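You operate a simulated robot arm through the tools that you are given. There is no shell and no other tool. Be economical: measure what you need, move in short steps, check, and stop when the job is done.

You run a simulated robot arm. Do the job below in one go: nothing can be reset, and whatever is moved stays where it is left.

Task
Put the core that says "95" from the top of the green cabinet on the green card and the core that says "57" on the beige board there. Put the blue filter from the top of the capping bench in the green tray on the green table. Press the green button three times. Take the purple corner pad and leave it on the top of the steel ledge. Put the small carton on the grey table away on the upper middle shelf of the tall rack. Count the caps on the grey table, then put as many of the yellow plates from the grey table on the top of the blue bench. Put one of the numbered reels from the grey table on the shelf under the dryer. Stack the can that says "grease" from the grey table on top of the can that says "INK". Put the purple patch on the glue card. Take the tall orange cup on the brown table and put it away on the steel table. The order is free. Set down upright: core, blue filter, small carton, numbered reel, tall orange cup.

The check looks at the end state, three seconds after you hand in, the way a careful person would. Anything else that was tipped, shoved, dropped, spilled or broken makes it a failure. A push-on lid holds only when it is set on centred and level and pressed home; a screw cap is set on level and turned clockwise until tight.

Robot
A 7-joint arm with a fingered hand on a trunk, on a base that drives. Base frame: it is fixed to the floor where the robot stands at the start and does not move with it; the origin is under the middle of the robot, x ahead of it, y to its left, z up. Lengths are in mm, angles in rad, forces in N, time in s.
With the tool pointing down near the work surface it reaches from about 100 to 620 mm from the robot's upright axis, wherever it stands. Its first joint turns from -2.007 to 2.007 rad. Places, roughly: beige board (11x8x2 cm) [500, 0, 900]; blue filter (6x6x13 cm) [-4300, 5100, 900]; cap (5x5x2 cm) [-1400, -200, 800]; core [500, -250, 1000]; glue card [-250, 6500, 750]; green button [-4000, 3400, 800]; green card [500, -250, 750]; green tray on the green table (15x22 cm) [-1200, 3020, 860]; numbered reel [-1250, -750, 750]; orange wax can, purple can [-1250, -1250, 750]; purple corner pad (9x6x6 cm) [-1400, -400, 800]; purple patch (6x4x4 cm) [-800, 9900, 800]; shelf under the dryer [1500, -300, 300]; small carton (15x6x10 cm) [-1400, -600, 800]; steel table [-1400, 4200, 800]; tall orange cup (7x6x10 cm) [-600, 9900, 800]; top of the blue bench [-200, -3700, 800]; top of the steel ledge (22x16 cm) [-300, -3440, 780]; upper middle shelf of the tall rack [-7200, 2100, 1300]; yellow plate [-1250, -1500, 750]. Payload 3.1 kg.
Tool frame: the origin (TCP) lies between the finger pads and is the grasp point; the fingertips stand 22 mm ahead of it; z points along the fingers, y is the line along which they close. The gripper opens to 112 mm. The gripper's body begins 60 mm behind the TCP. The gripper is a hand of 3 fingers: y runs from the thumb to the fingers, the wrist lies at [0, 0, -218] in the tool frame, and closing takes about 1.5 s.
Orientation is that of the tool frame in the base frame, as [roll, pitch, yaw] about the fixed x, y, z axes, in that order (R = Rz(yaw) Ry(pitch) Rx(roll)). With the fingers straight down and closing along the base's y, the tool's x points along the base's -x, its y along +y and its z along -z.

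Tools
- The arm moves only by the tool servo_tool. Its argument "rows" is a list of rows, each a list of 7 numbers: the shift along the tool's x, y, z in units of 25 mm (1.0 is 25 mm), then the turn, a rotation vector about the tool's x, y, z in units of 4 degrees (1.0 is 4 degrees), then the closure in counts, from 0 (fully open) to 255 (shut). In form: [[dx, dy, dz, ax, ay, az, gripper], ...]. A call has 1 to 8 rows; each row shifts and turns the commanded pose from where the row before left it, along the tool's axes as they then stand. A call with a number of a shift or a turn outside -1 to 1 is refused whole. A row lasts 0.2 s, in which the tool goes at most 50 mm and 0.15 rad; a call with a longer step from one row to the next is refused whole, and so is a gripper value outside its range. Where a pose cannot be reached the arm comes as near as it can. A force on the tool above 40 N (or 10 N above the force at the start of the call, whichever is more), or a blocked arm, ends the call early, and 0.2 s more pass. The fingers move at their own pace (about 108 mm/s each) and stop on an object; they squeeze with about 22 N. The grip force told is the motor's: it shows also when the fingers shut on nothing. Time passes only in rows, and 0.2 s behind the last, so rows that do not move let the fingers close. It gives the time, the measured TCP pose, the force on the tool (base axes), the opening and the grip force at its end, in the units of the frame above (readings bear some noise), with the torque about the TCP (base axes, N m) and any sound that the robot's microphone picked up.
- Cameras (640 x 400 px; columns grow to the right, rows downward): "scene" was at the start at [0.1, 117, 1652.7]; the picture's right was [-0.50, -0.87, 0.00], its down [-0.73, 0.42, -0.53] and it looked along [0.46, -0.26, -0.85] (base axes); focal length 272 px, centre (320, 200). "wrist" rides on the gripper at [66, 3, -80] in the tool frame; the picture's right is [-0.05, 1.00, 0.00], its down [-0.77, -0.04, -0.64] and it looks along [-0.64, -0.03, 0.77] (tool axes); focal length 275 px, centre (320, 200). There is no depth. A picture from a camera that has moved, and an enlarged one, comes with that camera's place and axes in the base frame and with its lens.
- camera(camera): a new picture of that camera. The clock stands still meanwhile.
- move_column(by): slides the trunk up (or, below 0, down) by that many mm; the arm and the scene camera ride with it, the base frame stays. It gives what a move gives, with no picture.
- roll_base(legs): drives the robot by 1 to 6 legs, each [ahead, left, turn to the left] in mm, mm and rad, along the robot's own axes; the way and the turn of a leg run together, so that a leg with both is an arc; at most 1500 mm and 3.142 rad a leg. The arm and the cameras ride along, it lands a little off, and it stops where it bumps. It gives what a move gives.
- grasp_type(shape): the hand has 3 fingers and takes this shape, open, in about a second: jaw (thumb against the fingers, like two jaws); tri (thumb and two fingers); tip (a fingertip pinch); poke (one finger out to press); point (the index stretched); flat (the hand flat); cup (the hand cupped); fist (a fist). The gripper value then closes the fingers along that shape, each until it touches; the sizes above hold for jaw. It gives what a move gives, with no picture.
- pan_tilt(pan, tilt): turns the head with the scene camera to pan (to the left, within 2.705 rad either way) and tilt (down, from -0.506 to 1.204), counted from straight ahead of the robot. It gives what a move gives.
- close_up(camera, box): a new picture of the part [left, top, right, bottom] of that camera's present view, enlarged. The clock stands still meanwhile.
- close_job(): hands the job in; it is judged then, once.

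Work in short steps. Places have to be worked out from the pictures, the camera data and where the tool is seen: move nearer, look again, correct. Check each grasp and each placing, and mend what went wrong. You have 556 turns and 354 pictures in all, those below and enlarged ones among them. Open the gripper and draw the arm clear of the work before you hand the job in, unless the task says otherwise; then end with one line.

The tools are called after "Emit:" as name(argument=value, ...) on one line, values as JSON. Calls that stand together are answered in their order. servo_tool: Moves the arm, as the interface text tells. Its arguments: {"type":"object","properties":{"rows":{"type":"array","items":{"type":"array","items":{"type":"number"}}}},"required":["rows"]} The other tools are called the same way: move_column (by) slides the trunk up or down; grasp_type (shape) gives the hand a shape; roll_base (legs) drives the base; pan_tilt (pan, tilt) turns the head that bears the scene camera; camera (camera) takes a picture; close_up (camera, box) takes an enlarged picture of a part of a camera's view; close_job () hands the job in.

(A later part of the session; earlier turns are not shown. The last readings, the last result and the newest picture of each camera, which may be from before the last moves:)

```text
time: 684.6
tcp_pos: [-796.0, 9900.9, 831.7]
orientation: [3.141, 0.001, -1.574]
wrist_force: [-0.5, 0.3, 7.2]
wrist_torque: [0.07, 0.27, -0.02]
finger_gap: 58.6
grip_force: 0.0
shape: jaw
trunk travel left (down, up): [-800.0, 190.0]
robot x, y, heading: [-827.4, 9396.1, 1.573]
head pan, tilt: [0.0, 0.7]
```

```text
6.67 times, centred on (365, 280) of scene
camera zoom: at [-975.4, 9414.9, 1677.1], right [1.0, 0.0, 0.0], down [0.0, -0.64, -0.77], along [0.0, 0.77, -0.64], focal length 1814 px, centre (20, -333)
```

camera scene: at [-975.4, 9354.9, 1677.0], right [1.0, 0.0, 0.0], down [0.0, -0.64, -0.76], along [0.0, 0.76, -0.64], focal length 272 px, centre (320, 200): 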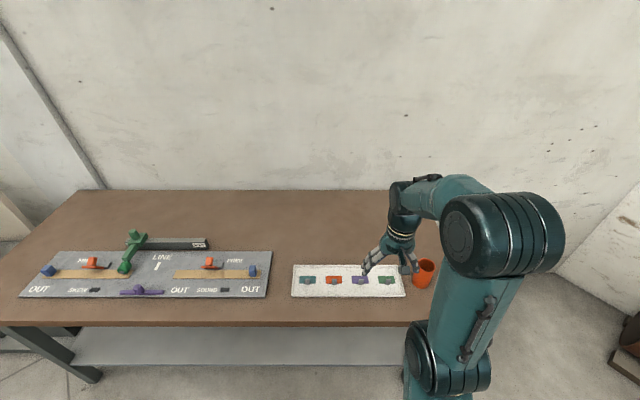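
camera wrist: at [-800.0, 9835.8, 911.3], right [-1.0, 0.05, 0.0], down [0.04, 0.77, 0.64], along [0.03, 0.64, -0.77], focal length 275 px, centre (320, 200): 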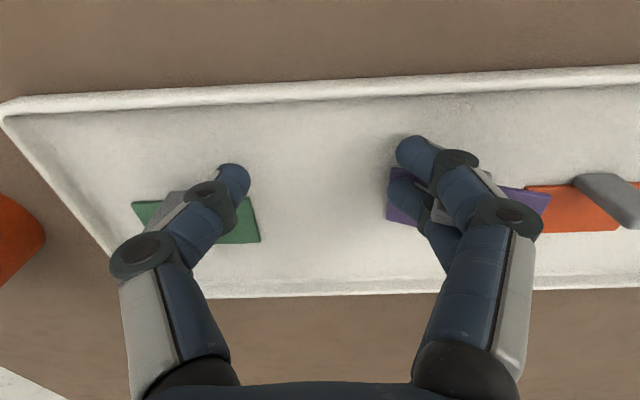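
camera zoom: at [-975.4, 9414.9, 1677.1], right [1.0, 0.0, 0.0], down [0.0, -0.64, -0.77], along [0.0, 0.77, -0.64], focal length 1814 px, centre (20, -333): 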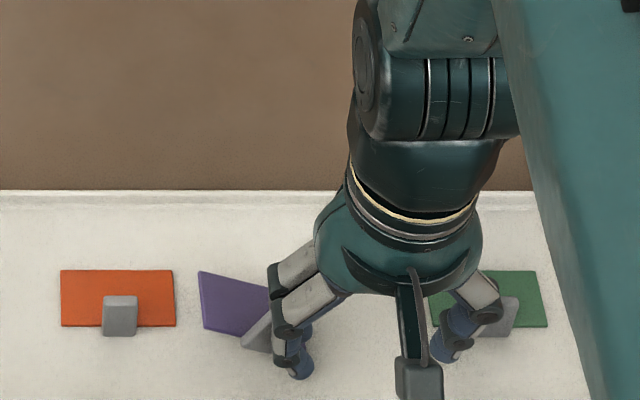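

The patch now rests on the tray floor (7 N). I change the hand shape to "tri", which should spread the two fingers and free the tab.

Emit:
grasp_type(shape="tri")

Emit:
camera(camera="wrist")

Emit:
close_up(camera="scene", box=[325, 250, 405, 310])

```text
time: 685.5
tcp_pos: [-796.4, 9900.9, 830.2]
orientation: [-3.141, 0.0, -1.576]
wrist_force: [-0.4, -0.8, 0.6]
wrist_torque: [0.02, -0.02, -0.02]
finger_gap: 112.1
grip_force: 0.0
shape: tri
trunk travel left (down, up): [-800.0, 190.0]
robot x, y, heading: [-824.6, 9390.7, 1.571]
head pan, tilt: [0.0, 0.7]
```

```text
138 pictures are left
camera wrist: at [-799.9, 9836.2, 910.7], right [-1.0, 0.05, 0.0], down [0.04, 0.77, 0.64], along [0.03, 0.63, -0.77], focal length 275 px, centre (320, 200)
```

wrist: 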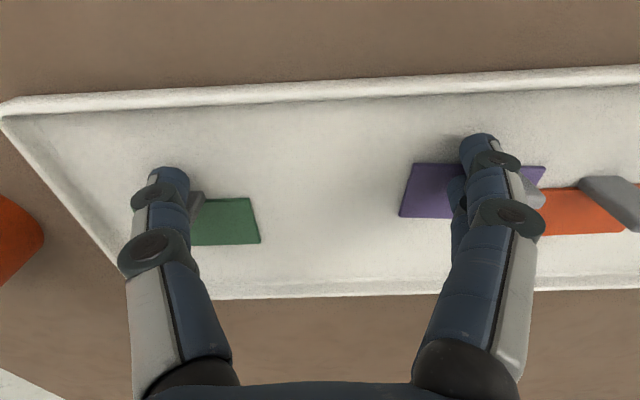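

```text
6.67 times, centred on (365, 280) of scene
camera zoom: at [-975.2, 9416.2, 1677.0], right [1.0, 0.0, 0.0], down [0.0, -0.64, -0.76], along [0.0, 0.76, -0.64], focal length 1814 px, centre (20, -333)
```

zoom: 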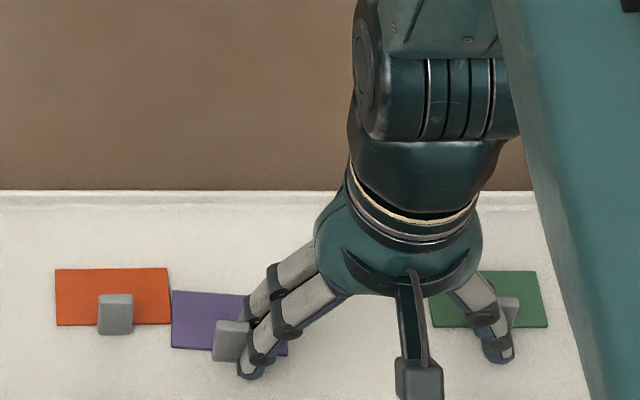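

The patch now lies flat and the tab is free of the fingers. Rise straight up.

Emit:
servo_tool(rows=[[0, 0, -0.3, 0, 0, 0, 0], [0, 0, -0.5, 0, 0, 0, 0], [0, 0, -1, 0, 0, 0, 0], [0, 0, -1, 0, 0, 0, 0], [0, 0, -1, 0, 0, 0, 0], [0, 0, 0, 0, 0, 0, 0]])

Emit:
camera(camera="wrist")

Emit:
close_up(camera="scene", box=[285, 240, 425, 320])

```text
time: 686.9
tcp_pos: [-793.9, 9900.8, 928.2]
orientation: [-3.141, -0.003, -1.577]
wrist_force: [-0.3, -0.3, -0.8]
wrist_torque: [0.0, 0.0, -0.01]
finger_gap: 112.1
grip_force: 0.1
shape: tri
trunk travel left (down, up): [-800.0, 190.0]
robot x, y, heading: [-822.8, 9390.5, 1.568]
head pan, tilt: [0.0, 0.7]
```

```text
136 pictures are left
camera wrist: at [-798.9, 9835.8, 1007.3], right [-1.0, 0.05, 0.0], down [0.04, 0.77, 0.63], along [0.03, 0.63, -0.77], focal length 275 px, centre (320, 200)
```

wrist: 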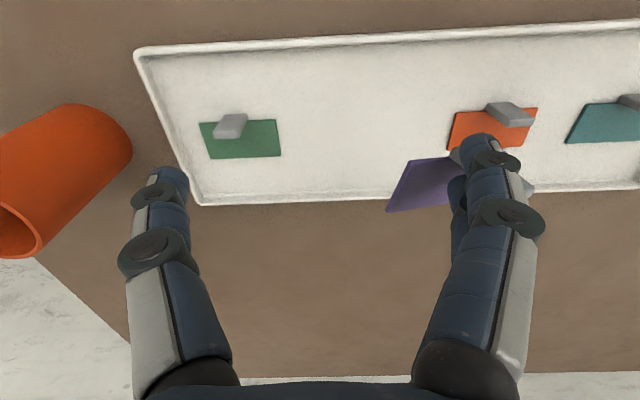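

```text
4.57 times, centred on (355, 280) of scene
camera zoom: at [-975.3, 9416.6, 1677.0], right [1.0, 0.0, 0.0], down [0.0, -0.64, -0.76], along [0.0, 0.76, -0.64], focal length 1244 px, centre (160, -166)
```

zoom: 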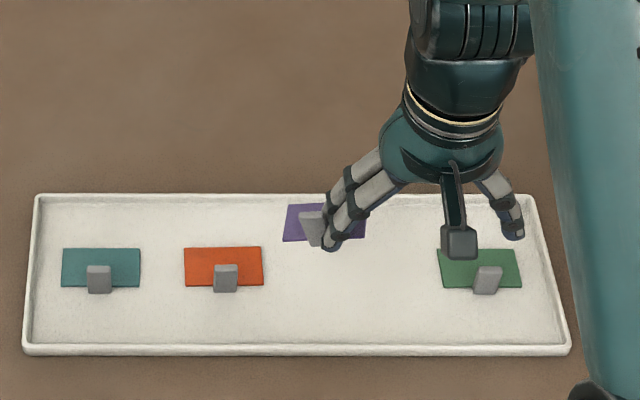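

The tab is still wedged. I'll take it to the bare table behind the tray and free it there. Rise, drive 90 ahead.

Emit:
servo_tool(rows=[[0, 0, -1, 0, 0, 0, 0], [0, 0, -1, 0, 0, 0, 0], [0, 0, 0, 0, 0, 0, 0]])

Emit:
roll_base(legs=[[90, 0, 0]])

Emit:
servo_tool(rows=[[-1, 0.3, 0, 0, 0, 0, 0], [-1, 0.3, 0, 0, 0, 0, 0], [-1, 0.3, 0, 0, 0, 0, 0], [-0.4, 0, 0, 0, 0, 0, 0], [0, 0, 0, 0, 0, 0, 0]])

Emit:
camera(camera="scene")

Emit:
camera(camera="wrist")

```text
time: 687.7
tcp_pos: [-795.0, 9901.0, 974.6]
orientation: [-3.14, -0.001, -1.575]
wrist_force: [0.7, 0.0, 0.2]
wrist_torque: [-0.03, 0.0, -0.01]
finger_gap: 112.1
grip_force: 0.1
shape: tri
trunk travel left (down, up): [-800.0, 190.0]
robot x, y, heading: [-826.2, 9388.9, 1.569]
head pan, tilt: [0.0, 0.7]
```

```text
time: 688.8
tcp_pos: [-794.4, 9992.1, 976.1]
orientation: [-3.141, -0.003, -1.576]
wrist_force: [0.2, -0.6, 0.6]
wrist_torque: [-0.03, -0.03, 0.0]
finger_gap: 111.6
grip_force: 0.0
shape: tri
trunk travel left (down, up): [-800.0, 190.0]
robot x, y, heading: [-824.0, 9485.2, 1.573]
head pan, tilt: [0.0, 0.7]
```

```text
time: 690.0
tcp_pos: [-815.8, 10077.9, 975.9]
orientation: [3.141, 0.0, -1.577]
wrist_force: [0.5, -0.1, -0.9]
wrist_torque: [-0.01, -0.02, 0.01]
finger_gap: 111.7
grip_force: 0.1
shape: tri
trunk travel left (down, up): [-800.0, 190.0]
robot x, y, heading: [-820.6, 9480.6, 1.57]
head pan, tilt: [0.0, 0.7]
```

```text
134 pictures are left
camera scene: at [-975.3, 9507.6, 1677.0], right [1.0, 0.0, 0.0], down [0.0, -0.64, -0.76], along [0.0, 0.76, -0.64], focal length 272 px, centre (320, 200)
```

scene: 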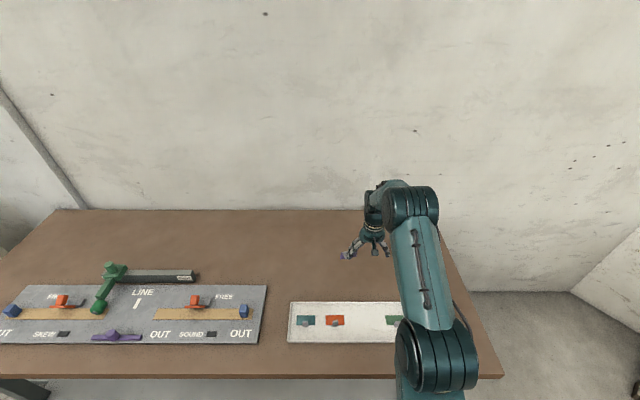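

```text
133 pictures are left
camera wrist: at [-820.1, 10012.6, 1056.0], right [-1.0, 0.05, 0.0], down [0.04, 0.77, 0.64], along [0.03, 0.63, -0.77], focal length 275 px, centre (320, 200)
```

wrist: 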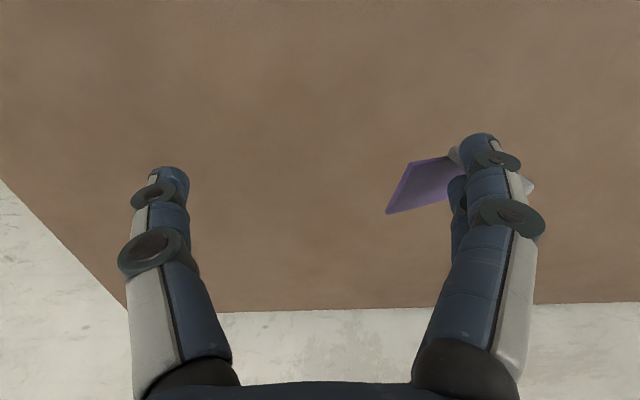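

Lower over the free table until contact.

Emit:
servo_tool(rows=[[0, 0, 1, 0, 0, 0, 0], [0, 0, 1, 0, 0, 0, 0], [0, 0, 1, 0, 0, 0, 0], [0, 0, 1, 0, 0, 0, 0], [0, 0, 1, 0, 0, 0, 0], [0, 0, 0.6, 0, 0, 0, 0], [0, 0, 0, 0, 0, 0, 0]])

Emit:
servo_tool(rows=[[0, 0, 0.2, 0, 0, 0, 0], [0, 0, 0.15, 0, 0, 0, 0], [0, 0, 0, 0, 0, 0, 0]])

Emit:
camera(camera="wrist")

```text
time: 691.6
tcp_pos: [-813.8, 10076.8, 835.8]
orientation: [-3.141, 0.002, -1.574]
wrist_force: [0.6, 0.5, -0.6]
wrist_torque: [-0.04, -0.01, -0.02]
finger_gap: 111.9
grip_force: 0.0
shape: tri
trunk travel left (down, up): [-800.0, 190.0]
robot x, y, heading: [-824.8, 9485.6, 1.574]
head pan, tilt: [0.0, 0.7]
```

```text
time: 692.4
tcp_pos: [-815.6, 10078.0, 826.0]
orientation: [-3.14, -0.001, -1.577]
wrist_force: [0.6, -0.4, -0.1]
wrist_torque: [0.0, 0.0, 0.0]
finger_gap: 111.9
grip_force: 0.0
shape: tri
trunk travel left (down, up): [-800.0, 190.0]
robot x, y, heading: [-823.2, 9487.0, 1.575]
head pan, tilt: [0.0, 0.7]
```

```text
132 pictures are left
camera wrist: at [-818.7, 10012.5, 906.6], right [-1.0, 0.05, 0.0], down [0.04, 0.77, 0.64], along [0.03, 0.63, -0.77], focal length 275 px, centre (320, 200)
```

wrist: 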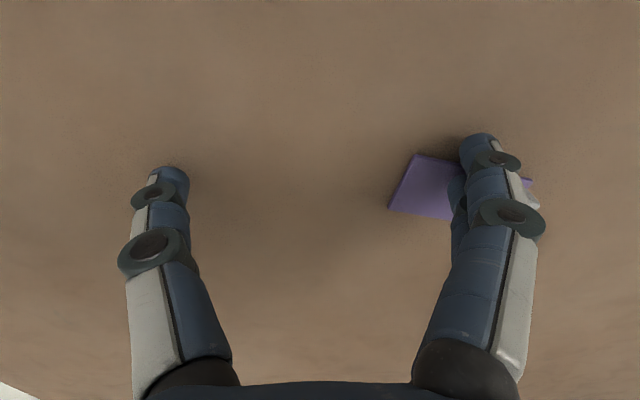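

Emit:
servo_tool(rows=[[0, 0, 0.15, 0, 0, 0, 0], [0, 0, 0.15, 0, 0, 0, 0], [0, 0, 0.1, 0, 0, 0, 0], [0, 0, 0, 0, 0, 0, 0]])

Emit:
close_up(camera="wrist", box=[370, 110, 570, 250])

Emit:
close_up(camera="scene", box=[310, 220, 410, 290])

```text
time: 693.4
tcp_pos: [-812.5, 10076.6, 820.3]
orientation: [3.14, 0.007, -1.578]
wrist_force: [6.7, 5.1, 23.9]
wrist_torque: [0.23, 1.06, -0.24]
finger_gap: 112.0
grip_force: 0.1
shape: tri
trunk travel left (down, up): [-800.0, 190.0]
robot x, y, heading: [-822.0, 9482.9, 1.57]
head pan, tilt: [0.0, 0.7]
```

```text
2.86 times, centred on (470, 180) of wrist
camera zoom: at [-817.3, 10010.9, 899.7], right [-1.0, 0.05, 0.0], down [0.04, 0.77, 0.64], along [0.03, 0.64, -0.77], focal length 786 px, centre (-109, 257)
```

zoom: 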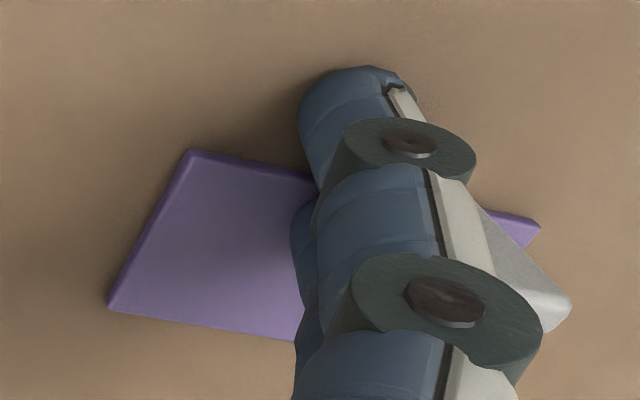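

```text
5.71 times, centred on (360, 255) of scene
camera zoom: at [-972.4, 9503.7, 1677.6], right [1.0, 0.0, 0.0], down [0.0, -0.64, -0.77], along [0.0, 0.77, -0.64], focal length 1555 px, centre (91, -114)
```

zoom: 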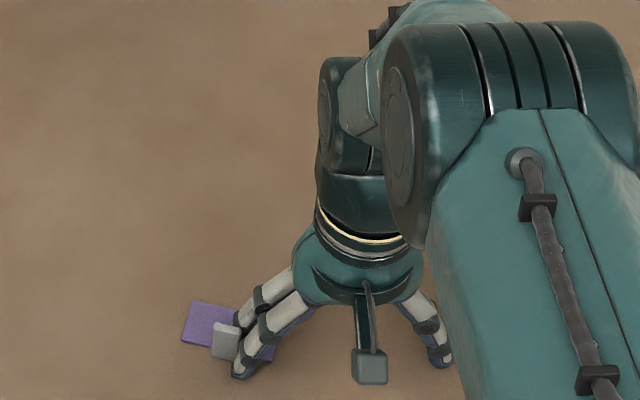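

The patch is pressed flat on the table. Ease slightly and try the "point" shape, so that one of the two fingers folds away from the tab.

Emit:
servo_tool(rows=[[0, 0, -0.06, 0, 0, 0, 0], [0, 0, 0, 0, 0, 0, 0]])

Emit:
grasp_type(shape="point")

Emit:
camera(camera="wrist")

Emit:
close_up(camera="scene", box=[310, 220, 410, 290])

```text
time: 694.0
tcp_pos: [-814.7, 10076.6, 819.7]
orientation: [3.139, 0.003, -1.578]
wrist_force: [9.4, 7.9, 24.8]
wrist_torque: [0.3, 1.28, -0.45]
finger_gap: 111.6
grip_force: 0.0
shape: tri
trunk travel left (down, up): [-800.0, 190.0]
robot x, y, heading: [-822.8, 9488.0, 1.571]
head pan, tilt: [0.0, 0.7]
```

```text
time: 694.9
tcp_pos: [-821.1, 10073.1, 826.9]
orientation: [3.141, 0.017, -1.573]
wrist_force: [-17.5, -0.8, 81.1]
wrist_torque: [-0.94, 3.88, -0.15]
finger_gap: 0.1
grip_force: 0.1
shape: point
trunk travel left (down, up): [-800.0, 190.0]
robot x, y, heading: [-824.6, 9483.7, 1.576]
head pan, tilt: [0.0, 0.7]
```

```text
129 pictures are left
camera wrist: at [-823.4, 10006.7, 906.8], right [-1.0, 0.05, 0.0], down [0.04, 0.76, 0.65], along [0.03, 0.65, -0.76], focal length 275 px, centre (320, 200)
```

wrist: 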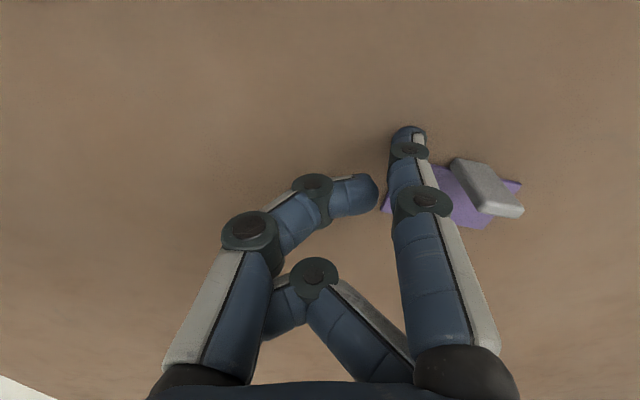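

```text
5.71 times, centred on (360, 255) of scene
camera zoom: at [-978.3, 9491.9, 1677.3], right [1.0, 0.0, 0.0], down [0.0, -0.64, -0.77], along [0.0, 0.77, -0.64], focal length 1555 px, centre (91, -114)
```

zoom: 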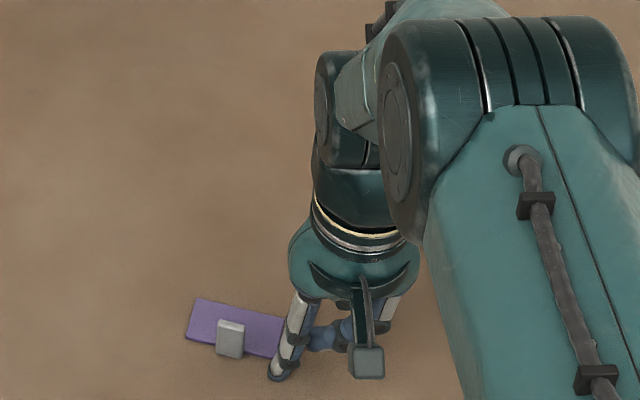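

Freed. The stretched finger presses hard on the table, so rise at once.

Emit:
servo_tool(rows=[[0, 0, -0.5, 0, 0, 0, 0], [0, 0, -0.8, 0, 0, 0, 0], [0, 0, -1, 0, 0, 0, 0], [0, 0, -1, 0, 0, 0, 0], [0, 0, -1, 0, 0, 0, 0], [0, 0, 0, 0, 0, 0, 0]])

Emit:
camera(camera="wrist")

Emit:
close_up(camera="scene", box=[280, 220, 420, 320])

```text
time: 696.3
tcp_pos: [-816.4, 10077.6, 926.6]
orientation: [-3.141, -0.001, -1.577]
wrist_force: [0.1, 0.6, -1.2]
wrist_torque: [-0.01, -0.01, 0.02]
finger_gap: 0.0
grip_force: 0.1
shape: point
trunk travel left (down, up): [-800.0, 190.0]
robot x, y, heading: [-822.1, 9488.5, 1.581]
head pan, tilt: [0.0, 0.7]
```

```text
127 pictures are left
camera wrist: at [-820.5, 10012.4, 1006.5], right [-1.0, 0.05, 0.0], down [0.04, 0.77, 0.63], along [0.03, 0.63, -0.77], focal length 275 px, centre (320, 200)
```

wrist: 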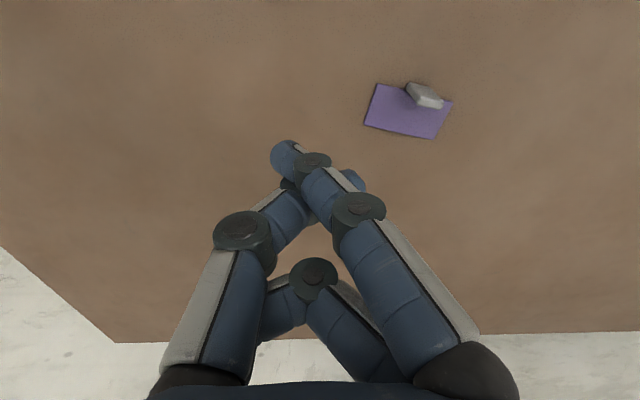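

```text
4.00 times, centred on (350, 270) of scene
camera zoom: at [-975.1, 9508.4, 1677.0], right [1.0, 0.0, 0.0], down [0.0, -0.64, -0.76], along [0.0, 0.76, -0.64], focal length 1089 px, centre (200, -80)
```

zoom: 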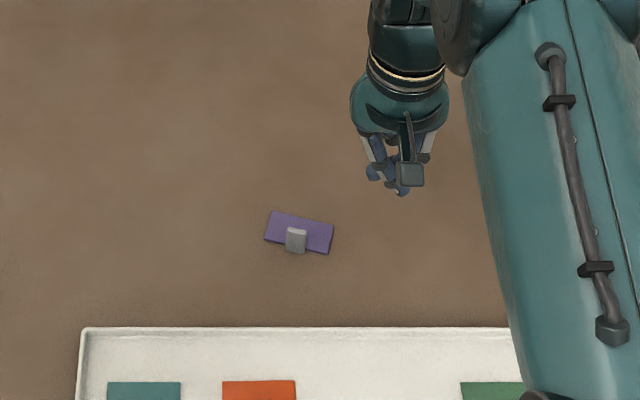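

The patch lies free and upright on the bare table at about [-884,10098], tab at [-886,10081], turned −14°. I'll grip across the tab's thin side: jaw shape, tool yaw about −0.25.

Emit:
grasp_type(shape="jaw")

Emit:
servo_tool(rows=[[0, 0, -0.5, 0, 0, -1, 0], [0, 0, 0, 0, 0, -1, 0], [0, 0, 0, 0, 0, -1, 0], [0, 0, 0, 0, 0, -1, 0], [0, 0, 0, 0, 0, -1, 0], [0, 0, 0, 0, 0, -1, 0], [0, 0, 0, 0, 0, -1, 0], [0, 0, 0, 0, 0, -1, 0]])

Emit:
servo_tool(rows=[[0, 0, 0, 0, 0, -1, 0], [0, 0, 0, 0, 0, -1, 0], [0, 0, 0, 0, 0, -1, 0], [0, 0, 0, 0, 0, -1, 0], [0, 0, 0, 0, 0, -1, 0], [0, 0, 0, 0, 0, -1, 0], [0, 0, 0, 0, 0, -1, 0], [0, 0, 0, 0, 0, -1, 0]])

Emit:
servo_tool(rows=[[0, 0, 0, 0, 0, -1, 0], [0, 0, 0, 0, 0, -1, 0], [0, 0, 0, 0, 0, -1, 0], [0, 0, 0, 0, 0, 0, 0]])

Emit:
camera(camera="wrist")

```text
time: 697.2
tcp_pos: [-817.7, 10077.0, 926.3]
orientation: [-3.141, 0.0, -1.577]
wrist_force: [-0.2, 0.3, 0.3]
wrist_torque: [0.01, 0.0, 0.01]
finger_gap: 79.9
grip_force: 0.0
shape: jaw
trunk travel left (down, up): [-800.0, 190.0]
robot x, y, heading: [-824.3, 9485.9, 1.571]
head pan, tilt: [0.0, 0.7]
```

```text
time: 699.0
tcp_pos: [-816.3, 10077.4, 938.7]
orientation: [3.141, 0.0, -1.018]
wrist_force: [0.8, 0.4, -0.8]
wrist_torque: [-0.01, 0.0, 0.01]
finger_gap: 80.0
grip_force: 0.2
shape: jaw
trunk travel left (down, up): [-800.0, 190.0]
robot x, y, heading: [-825.4, 9483.7, 1.571]
head pan, tilt: [0.0, 0.7]
```

```text
time: 700.8
tcp_pos: [-816.6, 10077.6, 937.3]
orientation: [3.14, 0.001, -0.457]
wrist_force: [0.0, 0.2, -0.5]
wrist_torque: [-0.02, 0.01, -0.02]
finger_gap: 80.0
grip_force: 0.1
shape: jaw
trunk travel left (down, up): [-800.0, 190.0]
robot x, y, heading: [-821.9, 9483.1, 1.574]
head pan, tilt: [0.0, 0.7]
```

```text
time: 701.8
tcp_pos: [-816.2, 10078.6, 939.1]
orientation: [3.14, 0.001, -0.248]
wrist_force: [-0.2, 0.4, -0.4]
wrist_torque: [-0.01, 0.01, 0.01]
finger_gap: 79.6
grip_force: 0.1
shape: jaw
trunk travel left (down, up): [-800.0, 190.0]
robot x, y, heading: [-824.9, 9483.5, 1.573]
head pan, tilt: [0.0, 0.7]
```

```text
125 pictures are left
camera wrist: at [-753.0, 10059.4, 1018.1], right [-0.29, -0.96, 0.0], down [-0.74, 0.23, 0.64], along [-0.61, 0.18, -0.77], focal length 275 px, centre (320, 200)
```

wrist: 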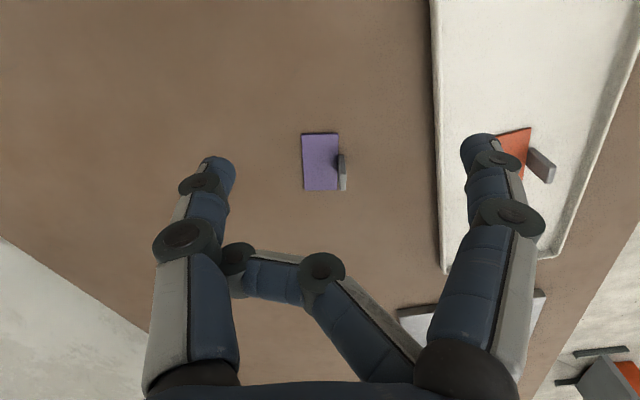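

One finger seems tangled with the thumb (gap 80, finger crossed). I reset the hand by going through "flat" and back to "jaw".

Emit:
grasp_type(shape="flat")

Emit:
grasp_type(shape="jaw")

Emit:
camera(camera="wrist")

```text
time: 702.7
tcp_pos: [-816.7, 10078.4, 936.9]
orientation: [-3.141, -0.001, -0.251]
wrist_force: [0.5, -0.7, 0.3]
wrist_torque: [0.01, 0.01, -0.01]
finger_gap: 0.1
grip_force: 0.0
shape: flat
trunk travel left (down, up): [-800.0, 190.0]
robot x, y, heading: [-826.5, 9482.6, 1.572]
head pan, tilt: [0.0, 0.7]
```

```text
time: 703.6
tcp_pos: [-815.7, 10078.4, 938.1]
orientation: [3.141, 0.0, -0.25]
wrist_force: [-0.8, 0.1, -0.6]
wrist_torque: [0.02, 0.02, -0.01]
finger_gap: 112.0
grip_force: 0.1
shape: jaw
trunk travel left (down, up): [-800.0, 190.0]
robot x, y, heading: [-816.9, 9483.1, 1.566]
head pan, tilt: [0.0, 0.7]
```

```text
124 pictures are left
camera wrist: at [-753.1, 10059.4, 1018.2], right [-0.29, -0.96, 0.0], down [-0.74, 0.23, 0.64], along [-0.61, 0.19, -0.77], focal length 275 px, centre (320, 200)
```

wrist: 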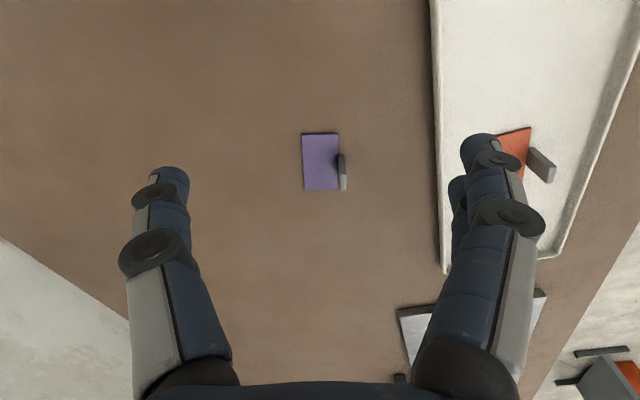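

Hand is normal again. Move over the tab and down to z≈870, then look.

Emit:
servo_tool(rows=[[-0.95, 0.17, 0, 0, 0, 0, 0], [-0.95, 0.17, 0, 0, 0, 0, 0], [-0.9, 0.17, 0, 0, 0, 0, 0], [0, 0, 1, 0, 0, 0, 0], [0, 0, 1, 0, 0, 0, 0], [0, 0, 0.7, 0, 0, 0, 0], [0, 0, 0, 0, 0, 0, 0]])

Emit:
camera(camera="wrist")

```text
time: 705.2
tcp_pos: [-888.5, 10082.6, 871.6]
orientation: [3.141, -0.001, -0.248]
wrist_force: [-0.1, -0.2, -0.1]
wrist_torque: [0.02, -0.06, 0.01]
finger_gap: 111.9
grip_force: 0.0
shape: jaw
trunk travel left (down, up): [-800.0, 190.0]
robot x, y, heading: [-818.8, 9485.4, 1.576]
head pan, tilt: [0.0, 0.7]
```

```text
123 pictures are left
camera wrist: at [-824.6, 10064.4, 951.5], right [-0.29, -0.96, 0.0], down [-0.74, 0.23, 0.64], along [-0.61, 0.19, -0.77], focal length 275 px, centre (320, 200)
```

wrist: 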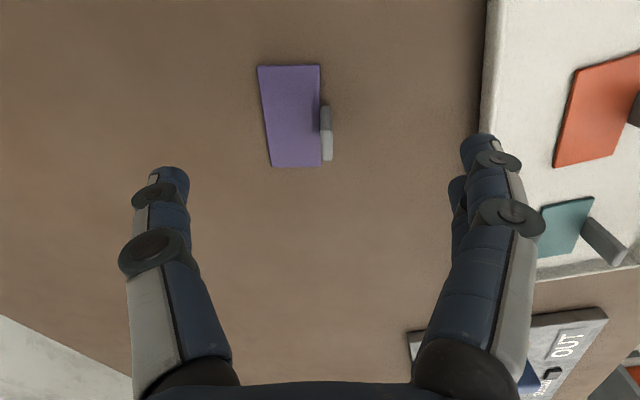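

Aligned (tab within 3 mm of the TCP). Lower to z≈827 and close.

Emit:
servo_tool(rows=[[0.12, 0.03, 0.8, 0, 0, 0, 0], [0, 0, 0.6, 0, 0, 0, 0], [0, 0, 0.35, 0, 0, 0, 0], [0, 0, 0, 0, 0, 0, 0]])

Emit:
servo_tool(rows=[[0, 0, 0, 0, 0, 0, 255], [0, 0, 0, 0, 0, 0, 255], [0, 0, 0, 0, 0, 0, 255], [0, 0, 0, 0, 0, 0, 255], [0, 0, 0, 0, 0, 0, 255], [0, 0, 0, 0, 0, 0, 255]])

Emit:
camera(camera="wrist")

```text
time: 706.2
tcp_pos: [-885.5, 10081.2, 827.1]
orientation: [3.14, 0.0, -0.249]
wrist_force: [0.3, -0.4, 0.5]
wrist_torque: [0.02, 0.02, -0.02]
finger_gap: 112.0
grip_force: 0.0
shape: jaw
trunk travel left (down, up): [-800.0, 190.0]
robot x, y, heading: [-820.0, 9478.9, 1.572]
head pan, tilt: [0.0, 0.7]
```

```text
time: 707.6
tcp_pos: [-885.2, 10081.3, 827.4]
orientation: [-3.142, -0.001, -0.25]
wrist_force: [0.5, -0.4, -0.1]
wrist_torque: [0.02, 0.01, 0.01]
finger_gap: 0.2
grip_force: 22.7
shape: jaw
trunk travel left (down, up): [-800.0, 190.0]
robot x, y, heading: [-824.5, 9480.1, 1.569]
head pan, tilt: [0.0, 0.7]
```

```text
122 pictures are left
camera wrist: at [-822.0, 10062.6, 907.3], right [-0.29, -0.96, 0.0], down [-0.74, 0.23, 0.64], along [-0.61, 0.19, -0.77], focal length 275 px, centre (320, 200)
```

wrist: 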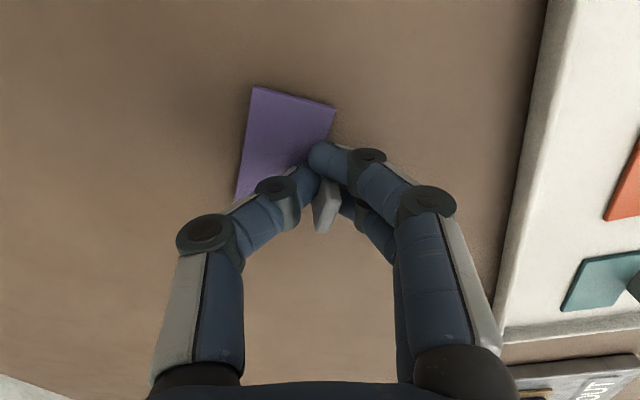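

The narrow tab (18 mm) slips between the two fingers in jaw. I open, rise and try the fingertip pinch ("tip").

Emit:
servo_tool(rows=[[0, 0, 0, 0, 0, 0, 0], [0, 0, 0, 0, 0, 0, 0], [0, 0, 0, 0, 0, 0, 0], [0, 0, -0.6, 0, 0, 0, 0], [0, 0, -1, 0, 0, 0, 0], [0, 0, -1, 0, 0, 0, 0]])

Emit:
camera(camera="wrist")

Emit:
grasp_type(shape="tip")

Emit:
camera(camera="wrist")

```text
time: 709.0
tcp_pos: [-884.8, 10079.9, 893.4]
orientation: [-3.142, -0.001, -0.251]
wrist_force: [-0.4, 0.2, -1.0]
wrist_torque: [0.05, -0.02, -0.01]
finger_gap: 112.1
grip_force: 0.0
shape: jaw
trunk travel left (down, up): [-800.0, 190.0]
robot x, y, heading: [-825.3, 9484.3, 1.569]
head pan, tilt: [0.0, 0.7]
```

```text
121 pictures are left
camera wrist: at [-822.7, 10061.2, 973.8], right [-0.29, -0.96, 0.0], down [-0.74, 0.23, 0.64], along [-0.61, 0.18, -0.77], focal length 275 px, centre (320, 200)
```

wrist: 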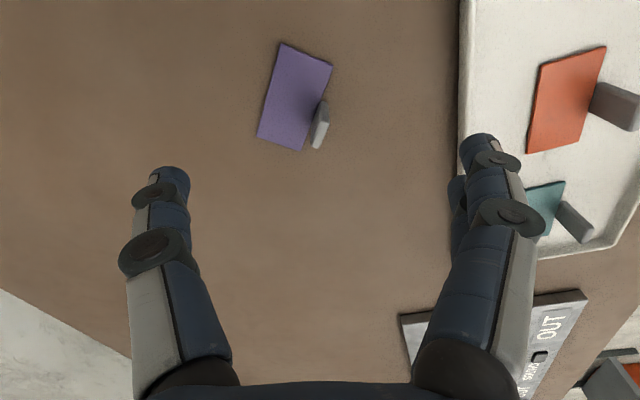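

```text
time: 709.9
tcp_pos: [-885.4, 10079.7, 893.6]
orientation: [-3.141, 0.001, -0.25]
wrist_force: [0.9, 0.1, 0.4]
wrist_torque: [0.01, -0.03, -0.02]
finger_gap: 112.2
grip_force: 0.0
shape: tip
trunk travel left (down, up): [-800.0, 190.0]
robot x, y, heading: [-824.7, 9481.0, 1.576]
head pan, tilt: [0.0, 0.7]
```

```text
120 pictures are left
camera wrist: at [-822.7, 10061.9, 973.2], right [-0.29, -0.96, 0.0], down [-0.74, 0.23, 0.64], along [-0.61, 0.19, -0.77], focal length 275 px, centre (320, 200)
```

wrist: 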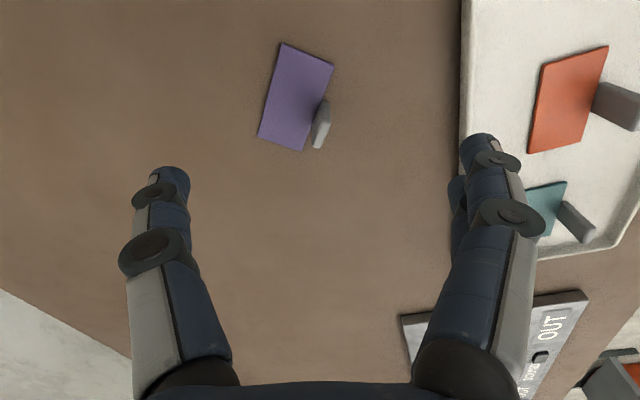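

Tip looks the same when open; I close it in the air to see how the fingers meet.

Emit:
servo_tool(rows=[[0, 0, -0.5, 0, 0, 0, 255], [0, 0, 0, 0, 0, 0, 255], [0, 0, 0, 0, 0, 0, 255], [0, 0, 0, 0, 0, 0, 255], [0, 0, 0, 0, 0, 0, 255], [0, 0, 0, 0, 0, 0, 255]])

Emit:
close_up(camera="wrist", box=[200, 80, 480, 280])

```text
time: 711.3
tcp_pos: [-885.3, 10080.1, 906.1]
orientation: [3.141, -0.001, -0.248]
wrist_force: [-0.6, 0.1, 0.2]
wrist_torque: [0.0, 0.0, -0.02]
finger_gap: 0.2
grip_force: 22.1
shape: tip
trunk travel left (down, up): [-800.0, 190.0]
robot x, y, heading: [-821.9, 9482.0, 1.571]
head pan, tilt: [0.0, 0.7]
```

```text
2.00 times, centred on (340, 180) of wrist
camera zoom: at [-822.2, 10061.9, 985.2], right [-0.29, -0.96, 0.0], down [-0.74, 0.23, 0.64], along [-0.61, 0.19, -0.77], focal length 551 px, centre (280, 240)
```

zoom: 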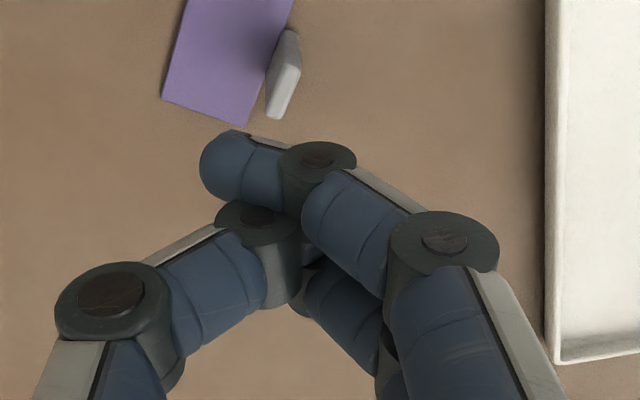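

Fingers interleave around x=0, so the tab must be centred well and the thumb must not catch the base plate. The patch is now at −38°, tab at [-890,10083]. I return to jaw, turn 24° and recheck from above.

Emit:
grasp_type(shape="jaw")

Emit:
servo_tool(rows=[[-0.23, 0, 0, 0, 0, 1, 0], [0, 0, 0, 0, 0, 1, 0], [0, 0, 0, 0, 0, 1, 0], [0, 0, 0, 0, 0, 1, 0], [0, 0, 0.5, 0, 0, 1, 0], [0, 0, 0.5, 0, 0, 1, 0], [0, 0, 0, 0, 0, 0, 0]])

Emit:
camera(camera="wrist")

Emit:
close_up(camera="wrist", box=[240, 50, 400, 190])

```text
time: 712.2
tcp_pos: [-885.7, 10080.1, 905.3]
orientation: [-3.141, -0.001, -0.25]
wrist_force: [0.0, -0.6, -0.5]
wrist_torque: [0.01, 0.02, -0.01]
finger_gap: 111.8
grip_force: 0.0
shape: jaw
trunk travel left (down, up): [-800.0, 190.0]
robot x, y, heading: [-822.5, 9484.7, 1.572]
head pan, tilt: [0.0, 0.7]
```

```text
time: 713.8
tcp_pos: [-889.7, 10083.4, 880.7]
orientation: [-3.142, -0.001, -0.67]
wrist_force: [0.1, -0.3, 1.0]
wrist_torque: [-0.01, 0.02, 0.03]
finger_gap: 112.0
grip_force: 0.1
shape: jaw
trunk travel left (down, up): [-800.0, 190.0]
robot x, y, heading: [-819.5, 9484.6, 1.573]
head pan, tilt: [0.0, 0.7]
```

```text
118 pictures are left
camera wrist: at [-840.7, 10039.9, 960.0], right [-0.66, -0.75, 0.0], down [-0.58, 0.51, 0.64], along [-0.48, 0.42, -0.77], focal length 275 px, centre (320, 200)
```

wrist: 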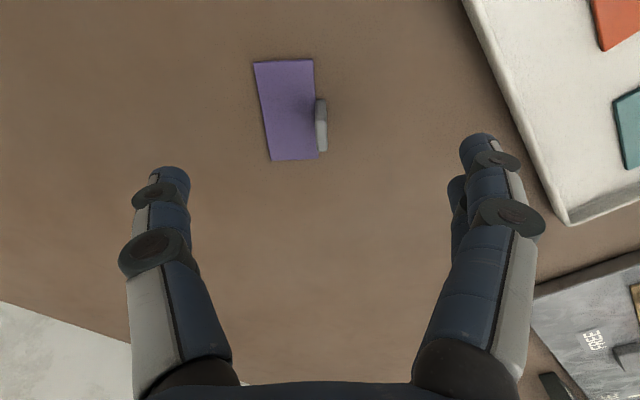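

```text
2.86 times, centred on (320, 120) of wrist
camera zoom: at [-840.7, 10039.9, 960.0], right [-0.66, -0.75, 0.0], down [-0.58, 0.51, 0.64], along [-0.48, 0.42, -0.77], focal length 786 px, centre (320, 429)
```

zoom: 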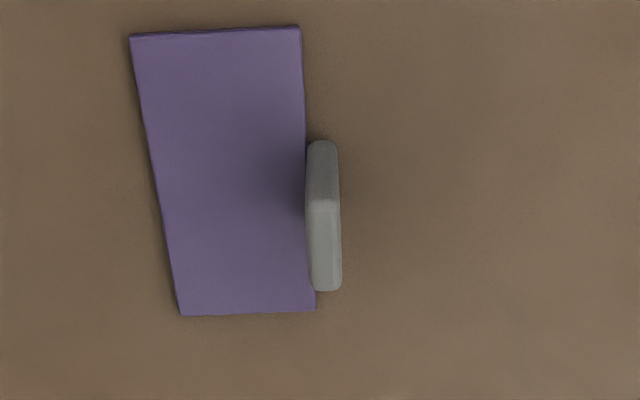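

Excellent: tab is centred (x −0.4 mm, col 321), spans z 800–829. Lower to z≈832 and close gently.

Emit:
servo_tool(rows=[[0, 0, 0.9, 0, 0, 0, 0], [0, 0, 0.7, 0, 0, 0, 0], [0, 0, 0.35, 0, 0, 0, 0], [0, 0, 0, 0, 0, 0, 0]])

Emit:
servo_tool(rows=[[0, 0, 0, 0, 0, 0, 120], [0, 0, 0, 0, 0, 0, 160], [0, 0, 0, 0, 0, 0, 190], [0, 0, 0, 0, 0, 0, 190]])

Emit:
camera(camera="wrist")

```text
time: 714.8
tcp_pos: [-892.4, 10082.0, 831.2]
orientation: [-3.142, 0.0, -0.669]
wrist_force: [1.0, 0.7, 0.1]
wrist_torque: [0.01, 0.03, 0.04]
finger_gap: 112.2
grip_force: 0.2
shape: jaw
trunk travel left (down, up): [-800.0, 190.0]
robot x, y, heading: [-826.0, 9481.9, 1.575]
head pan, tilt: [0.0, 0.7]
```

```text
time: 715.8
tcp_pos: [-890.5, 10083.2, 832.4]
orientation: [3.14, 0.0, -0.668]
wrist_force: [-1.2, 0.5, -0.1]
wrist_torque: [-0.03, 0.03, -0.01]
finger_gap: 29.4
grip_force: 0.1
shape: jaw
trunk travel left (down, up): [-800.0, 190.0]
robot x, y, heading: [-818.8, 9482.5, 1.571]
head pan, tilt: [0.0, 0.7]
```

```text
116 pictures are left
camera wrist: at [-841.6, 10039.7, 911.3], right [-0.66, -0.75, 0.0], down [-0.58, 0.51, 0.64], along [-0.48, 0.42, -0.77], focal length 275 px, centre (320, 200)
```

wrist: 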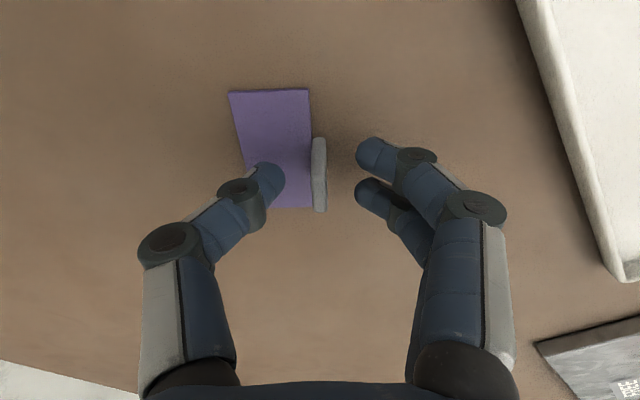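

All centred, patch undisturbed. Continue closing.

Emit:
servo_tool(rows=[[0, 0, 0, 0, 0, 0, 215], [0, 0, 0, 0, 0, 0, 235], [0, 0, 0, 0, 0, 0, 255], [0, 0, 0, 0, 0, 0, 255], [0, 0, 0, 0, 0, 0, 255]])

Emit:
camera(camera="wrist")

```text
time: 717.0
tcp_pos: [-891.0, 10081.3, 831.8]
orientation: [-3.141, 0.0, -0.67]
wrist_force: [-1.1, 1.1, 0.4]
wrist_torque: [-0.01, -0.01, -0.06]
finger_gap: 0.0
grip_force: 21.7
shape: jaw
trunk travel left (down, up): [-800.0, 190.0]
robot x, y, heading: [-822.0, 9482.9, 1.572]
head pan, tilt: [0.0, 0.7]
```

```text
115 pictures are left
camera wrist: at [-841.6, 10039.7, 911.3], right [-0.66, -0.75, 0.0], down [-0.58, 0.51, 0.64], along [-0.48, 0.42, -0.77], focal length 275 px, centre (320, 200)
```

wrist: 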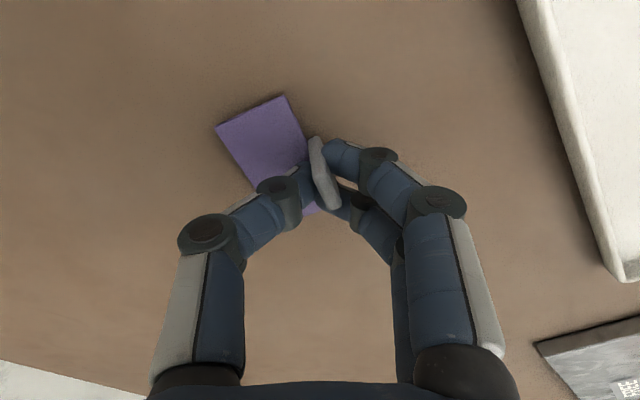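

The tab is now pinched between thumb and fingers (turned a bit). Lift and check.

Emit:
servo_tool(rows=[[0, 0, -0.4, 0, 0, 0, 255], [0, 0, -0.8, 0, 0, 0, 255], [0, 0, -1, 0, 0, 0, 255], [0, 0, -1, 0, 0, 0, 255], [0, 0, 0, 0, 0, 0, 255]])

Emit:
camera(camera="wrist")

Emit:
close_up(camera="scene", box=[300, 200, 420, 290])

```text
time: 718.2
tcp_pos: [-889.0, 10082.0, 910.5]
orientation: [3.139, 0.001, -0.669]
wrist_force: [0.0, 0.2, 0.6]
wrist_torque: [0.0, -0.01, 0.02]
finger_gap: 0.0
grip_force: 22.9
shape: jaw
trunk travel left (down, up): [-800.0, 190.0]
robot x, y, heading: [-824.5, 9484.4, 1.571]
head pan, tilt: [0.0, 0.7]
```

```text
114 pictures are left
camera wrist: at [-840.1, 10039.5, 991.1], right [-0.66, -0.75, 0.0], down [-0.58, 0.51, 0.64], along [-0.48, 0.42, -0.77], focal length 275 px, centre (320, 200)
```

wrist: 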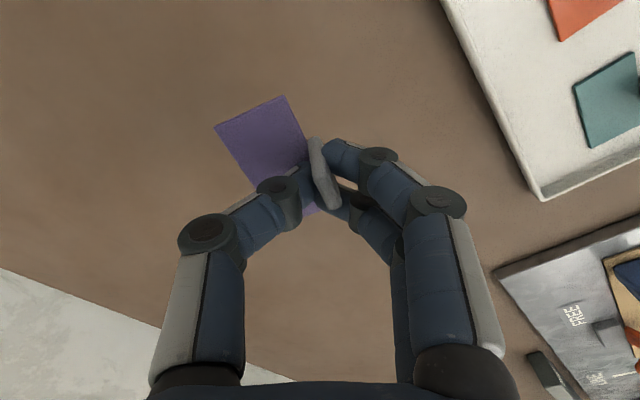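

```text
4.44 times, centred on (360, 245) of scene
camera zoom: at [-975.4, 9508.2, 1677.0], right [1.0, 0.0, 0.0], down [0.0, -0.64, -0.76], along [0.0, 0.76, -0.64], focal length 1210 px, centre (142, 0)
```

zoom: 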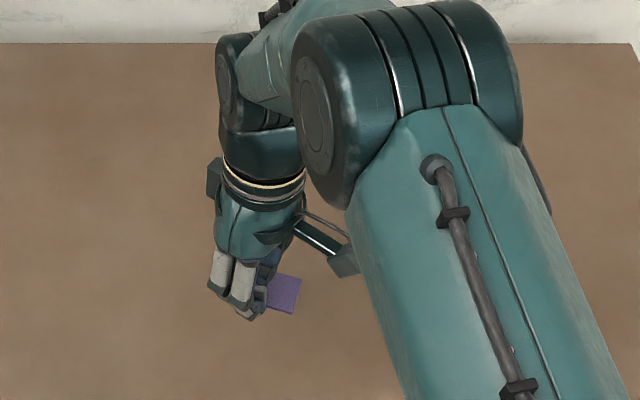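

Held firmly and level. Raise and retract the arm, then drive back round the west side.

Emit:
servo_tool(rows=[[0, 0, -1, 0, 0, 0, 255], [0, 0, -1, 0, 0, 0, 255], [0, 0, -1, 0, 0, 0, 255], [0, 0, -1, 0, 0, 0, 255], [0, 0, -1, 0, 0, 0, 255], [0, 0, -1, 0, 0, 0, 255], [0.6, 0.75, -1, 0, 0, 0, 255], [0.6, 0.75, 0, 0, 0, 0, 255]])

Emit:
servo_tool(rows=[[0.6, 0.75, 0, 0, 0, 0, 255], [0.6, 0.75, 0, 0, 0, 0, 255], [0.6, 0.75, 0, 0, 0, 0, 255], [0.6, 0.75, 0, 0, 0, 0, 255], [0.6, 0.75, 0, 0, 0, 0, 255], [0, 0, 0, 0, 0, 0, 255]])

Emit:
roll_base(legs=[[-370, 0, 0], [0, 1290, 0], [0, 1290, 0], [0, 1290, 0], [0, 1290, 0]])

```text
time: 720.0
tcp_pos: [-888.5, 10033.2, 1086.7]
orientation: [3.141, 0.002, -0.669]
wrist_force: [0.3, 0.2, -0.4]
wrist_torque: [0.02, 0.0, -0.01]
finger_gap: 0.0
grip_force: 22.2
shape: jaw
trunk travel left (down, up): [-800.0, 190.0]
robot x, y, heading: [-821.8, 9483.3, 1.571]
head pan, tilt: [0.0, 0.7]
```

```text
time: 721.4
tcp_pos: [-889.8, 9914.3, 1085.7]
orientation: [3.141, 0.0, -0.667]
wrist_force: [0.2, -0.8, 0.4]
wrist_torque: [0.0, -0.02, 0.0]
finger_gap: 0.1
grip_force: 21.6
shape: jaw
trunk travel left (down, up): [-800.0, 190.0]
robot x, y, heading: [-822.6, 9482.4, 1.573]
head pan, tilt: [0.0, 0.7]
```

```text
time: 748.2
tcp_pos: [-6060.7, 9480.1, 1085.7]
orientation: [-3.141, 0.0, -0.649]
wrist_force: [0.5, -0.3, -0.4]
wrist_torque: [0.02, -0.04, -0.02]
finger_gap: 0.1
grip_force: 22.1
shape: jaw
trunk travel left (down, up): [-800.0, 190.0]
robot x, y, heading: [-5987.4, 9050.8, 1.591]
head pan, tilt: [0.0, 0.7]
```

Emit:
roll_base(legs=[[0, 0, -0.02], [-1150, 0, 0], [-1150, 0, 0], [-1030, 0, 0], [0, -1400, 0], [0, -1400, 0]])

Emit:
camera(camera="wrist")

```text
time: 777.8
tcp_pos: [-3247.4, 6218.0, 1085.4]
orientation: [3.141, 0.0, -0.637]
wrist_force: [0.0, 0.0, 0.6]
wrist_torque: [0.0, 0.02, -0.01]
finger_gap: 0.2
grip_force: 22.3
shape: jaw
trunk travel left (down, up): [-800.0, 190.0]
robot x, y, heading: [-3165.7, 5791.7, 1.599]
head pan, tilt: [0.0, 0.7]
```

```text
112 pictures are left
camera wrist: at [-3195.2, 6177.2, 1166.2], right [-0.63, -0.77, 0.0], down [-0.6, 0.49, 0.64], along [-0.49, 0.4, -0.77], focal length 275 px, centre (320, 200)
```

wrist: 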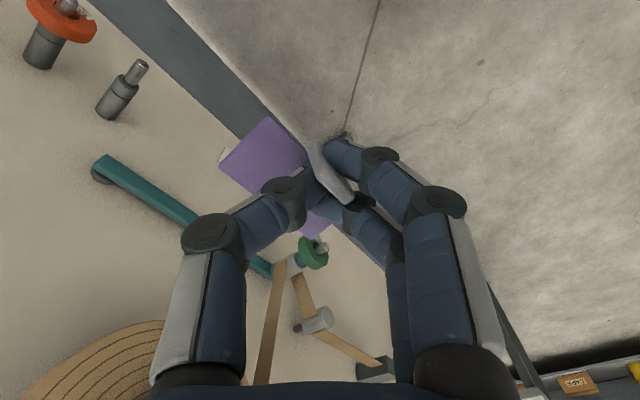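

Patch still held; I drifted toward the panel, so correct heading and back off 150 before going on east.

Emit:
roll_base(legs=[[-170, 0, -0.03], [0, -1400, 0], [0, -1380, 0]])

Emit:
pan_tilt(pan=0.0, tilt=0.6)

Emit:
camera(camera="scene")

```text
time: 792.1
tcp_pos: [-497.3, 6034.6, 1086.2]
orientation: [-3.141, 0.0, -0.675]
wrist_force: [0.3, 0.1, -0.5]
wrist_torque: [0.01, -0.01, 0.01]
finger_gap: 0.0
grip_force: 21.9
shape: jaw
trunk travel left (down, up): [-800.0, 190.0]
robot x, y, heading: [-431.7, 5604.9, 1.567]
head pan, tilt: [0.0, 0.7]
```

```text
time: 792.8
tcp_pos: [-497.4, 6035.5, 1086.2]
orientation: [-3.141, 0.0, -0.673]
wrist_force: [0.0, -0.9, 0.2]
wrist_torque: [0.02, 0.0, -0.01]
finger_gap: 0.0
grip_force: 22.1
shape: jaw
trunk travel left (down, up): [-800.0, 190.0]
robot x, y, heading: [-432.9, 5605.2, 1.569]
head pan, tilt: [0.0, 0.6]
```

```text
111 pictures are left
camera scene: at [-584.4, 5632.3, 1685.6], right [1.0, -0.01, 0.0], down [0.0, -0.57, -0.82], along [0.01, 0.82, -0.57], focal length 272 px, centre (320, 200)
```

scene: 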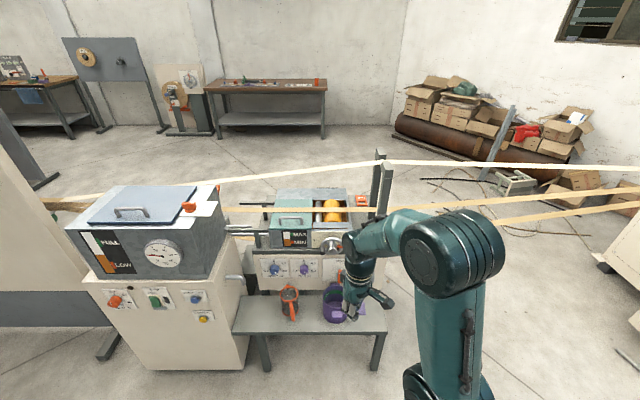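

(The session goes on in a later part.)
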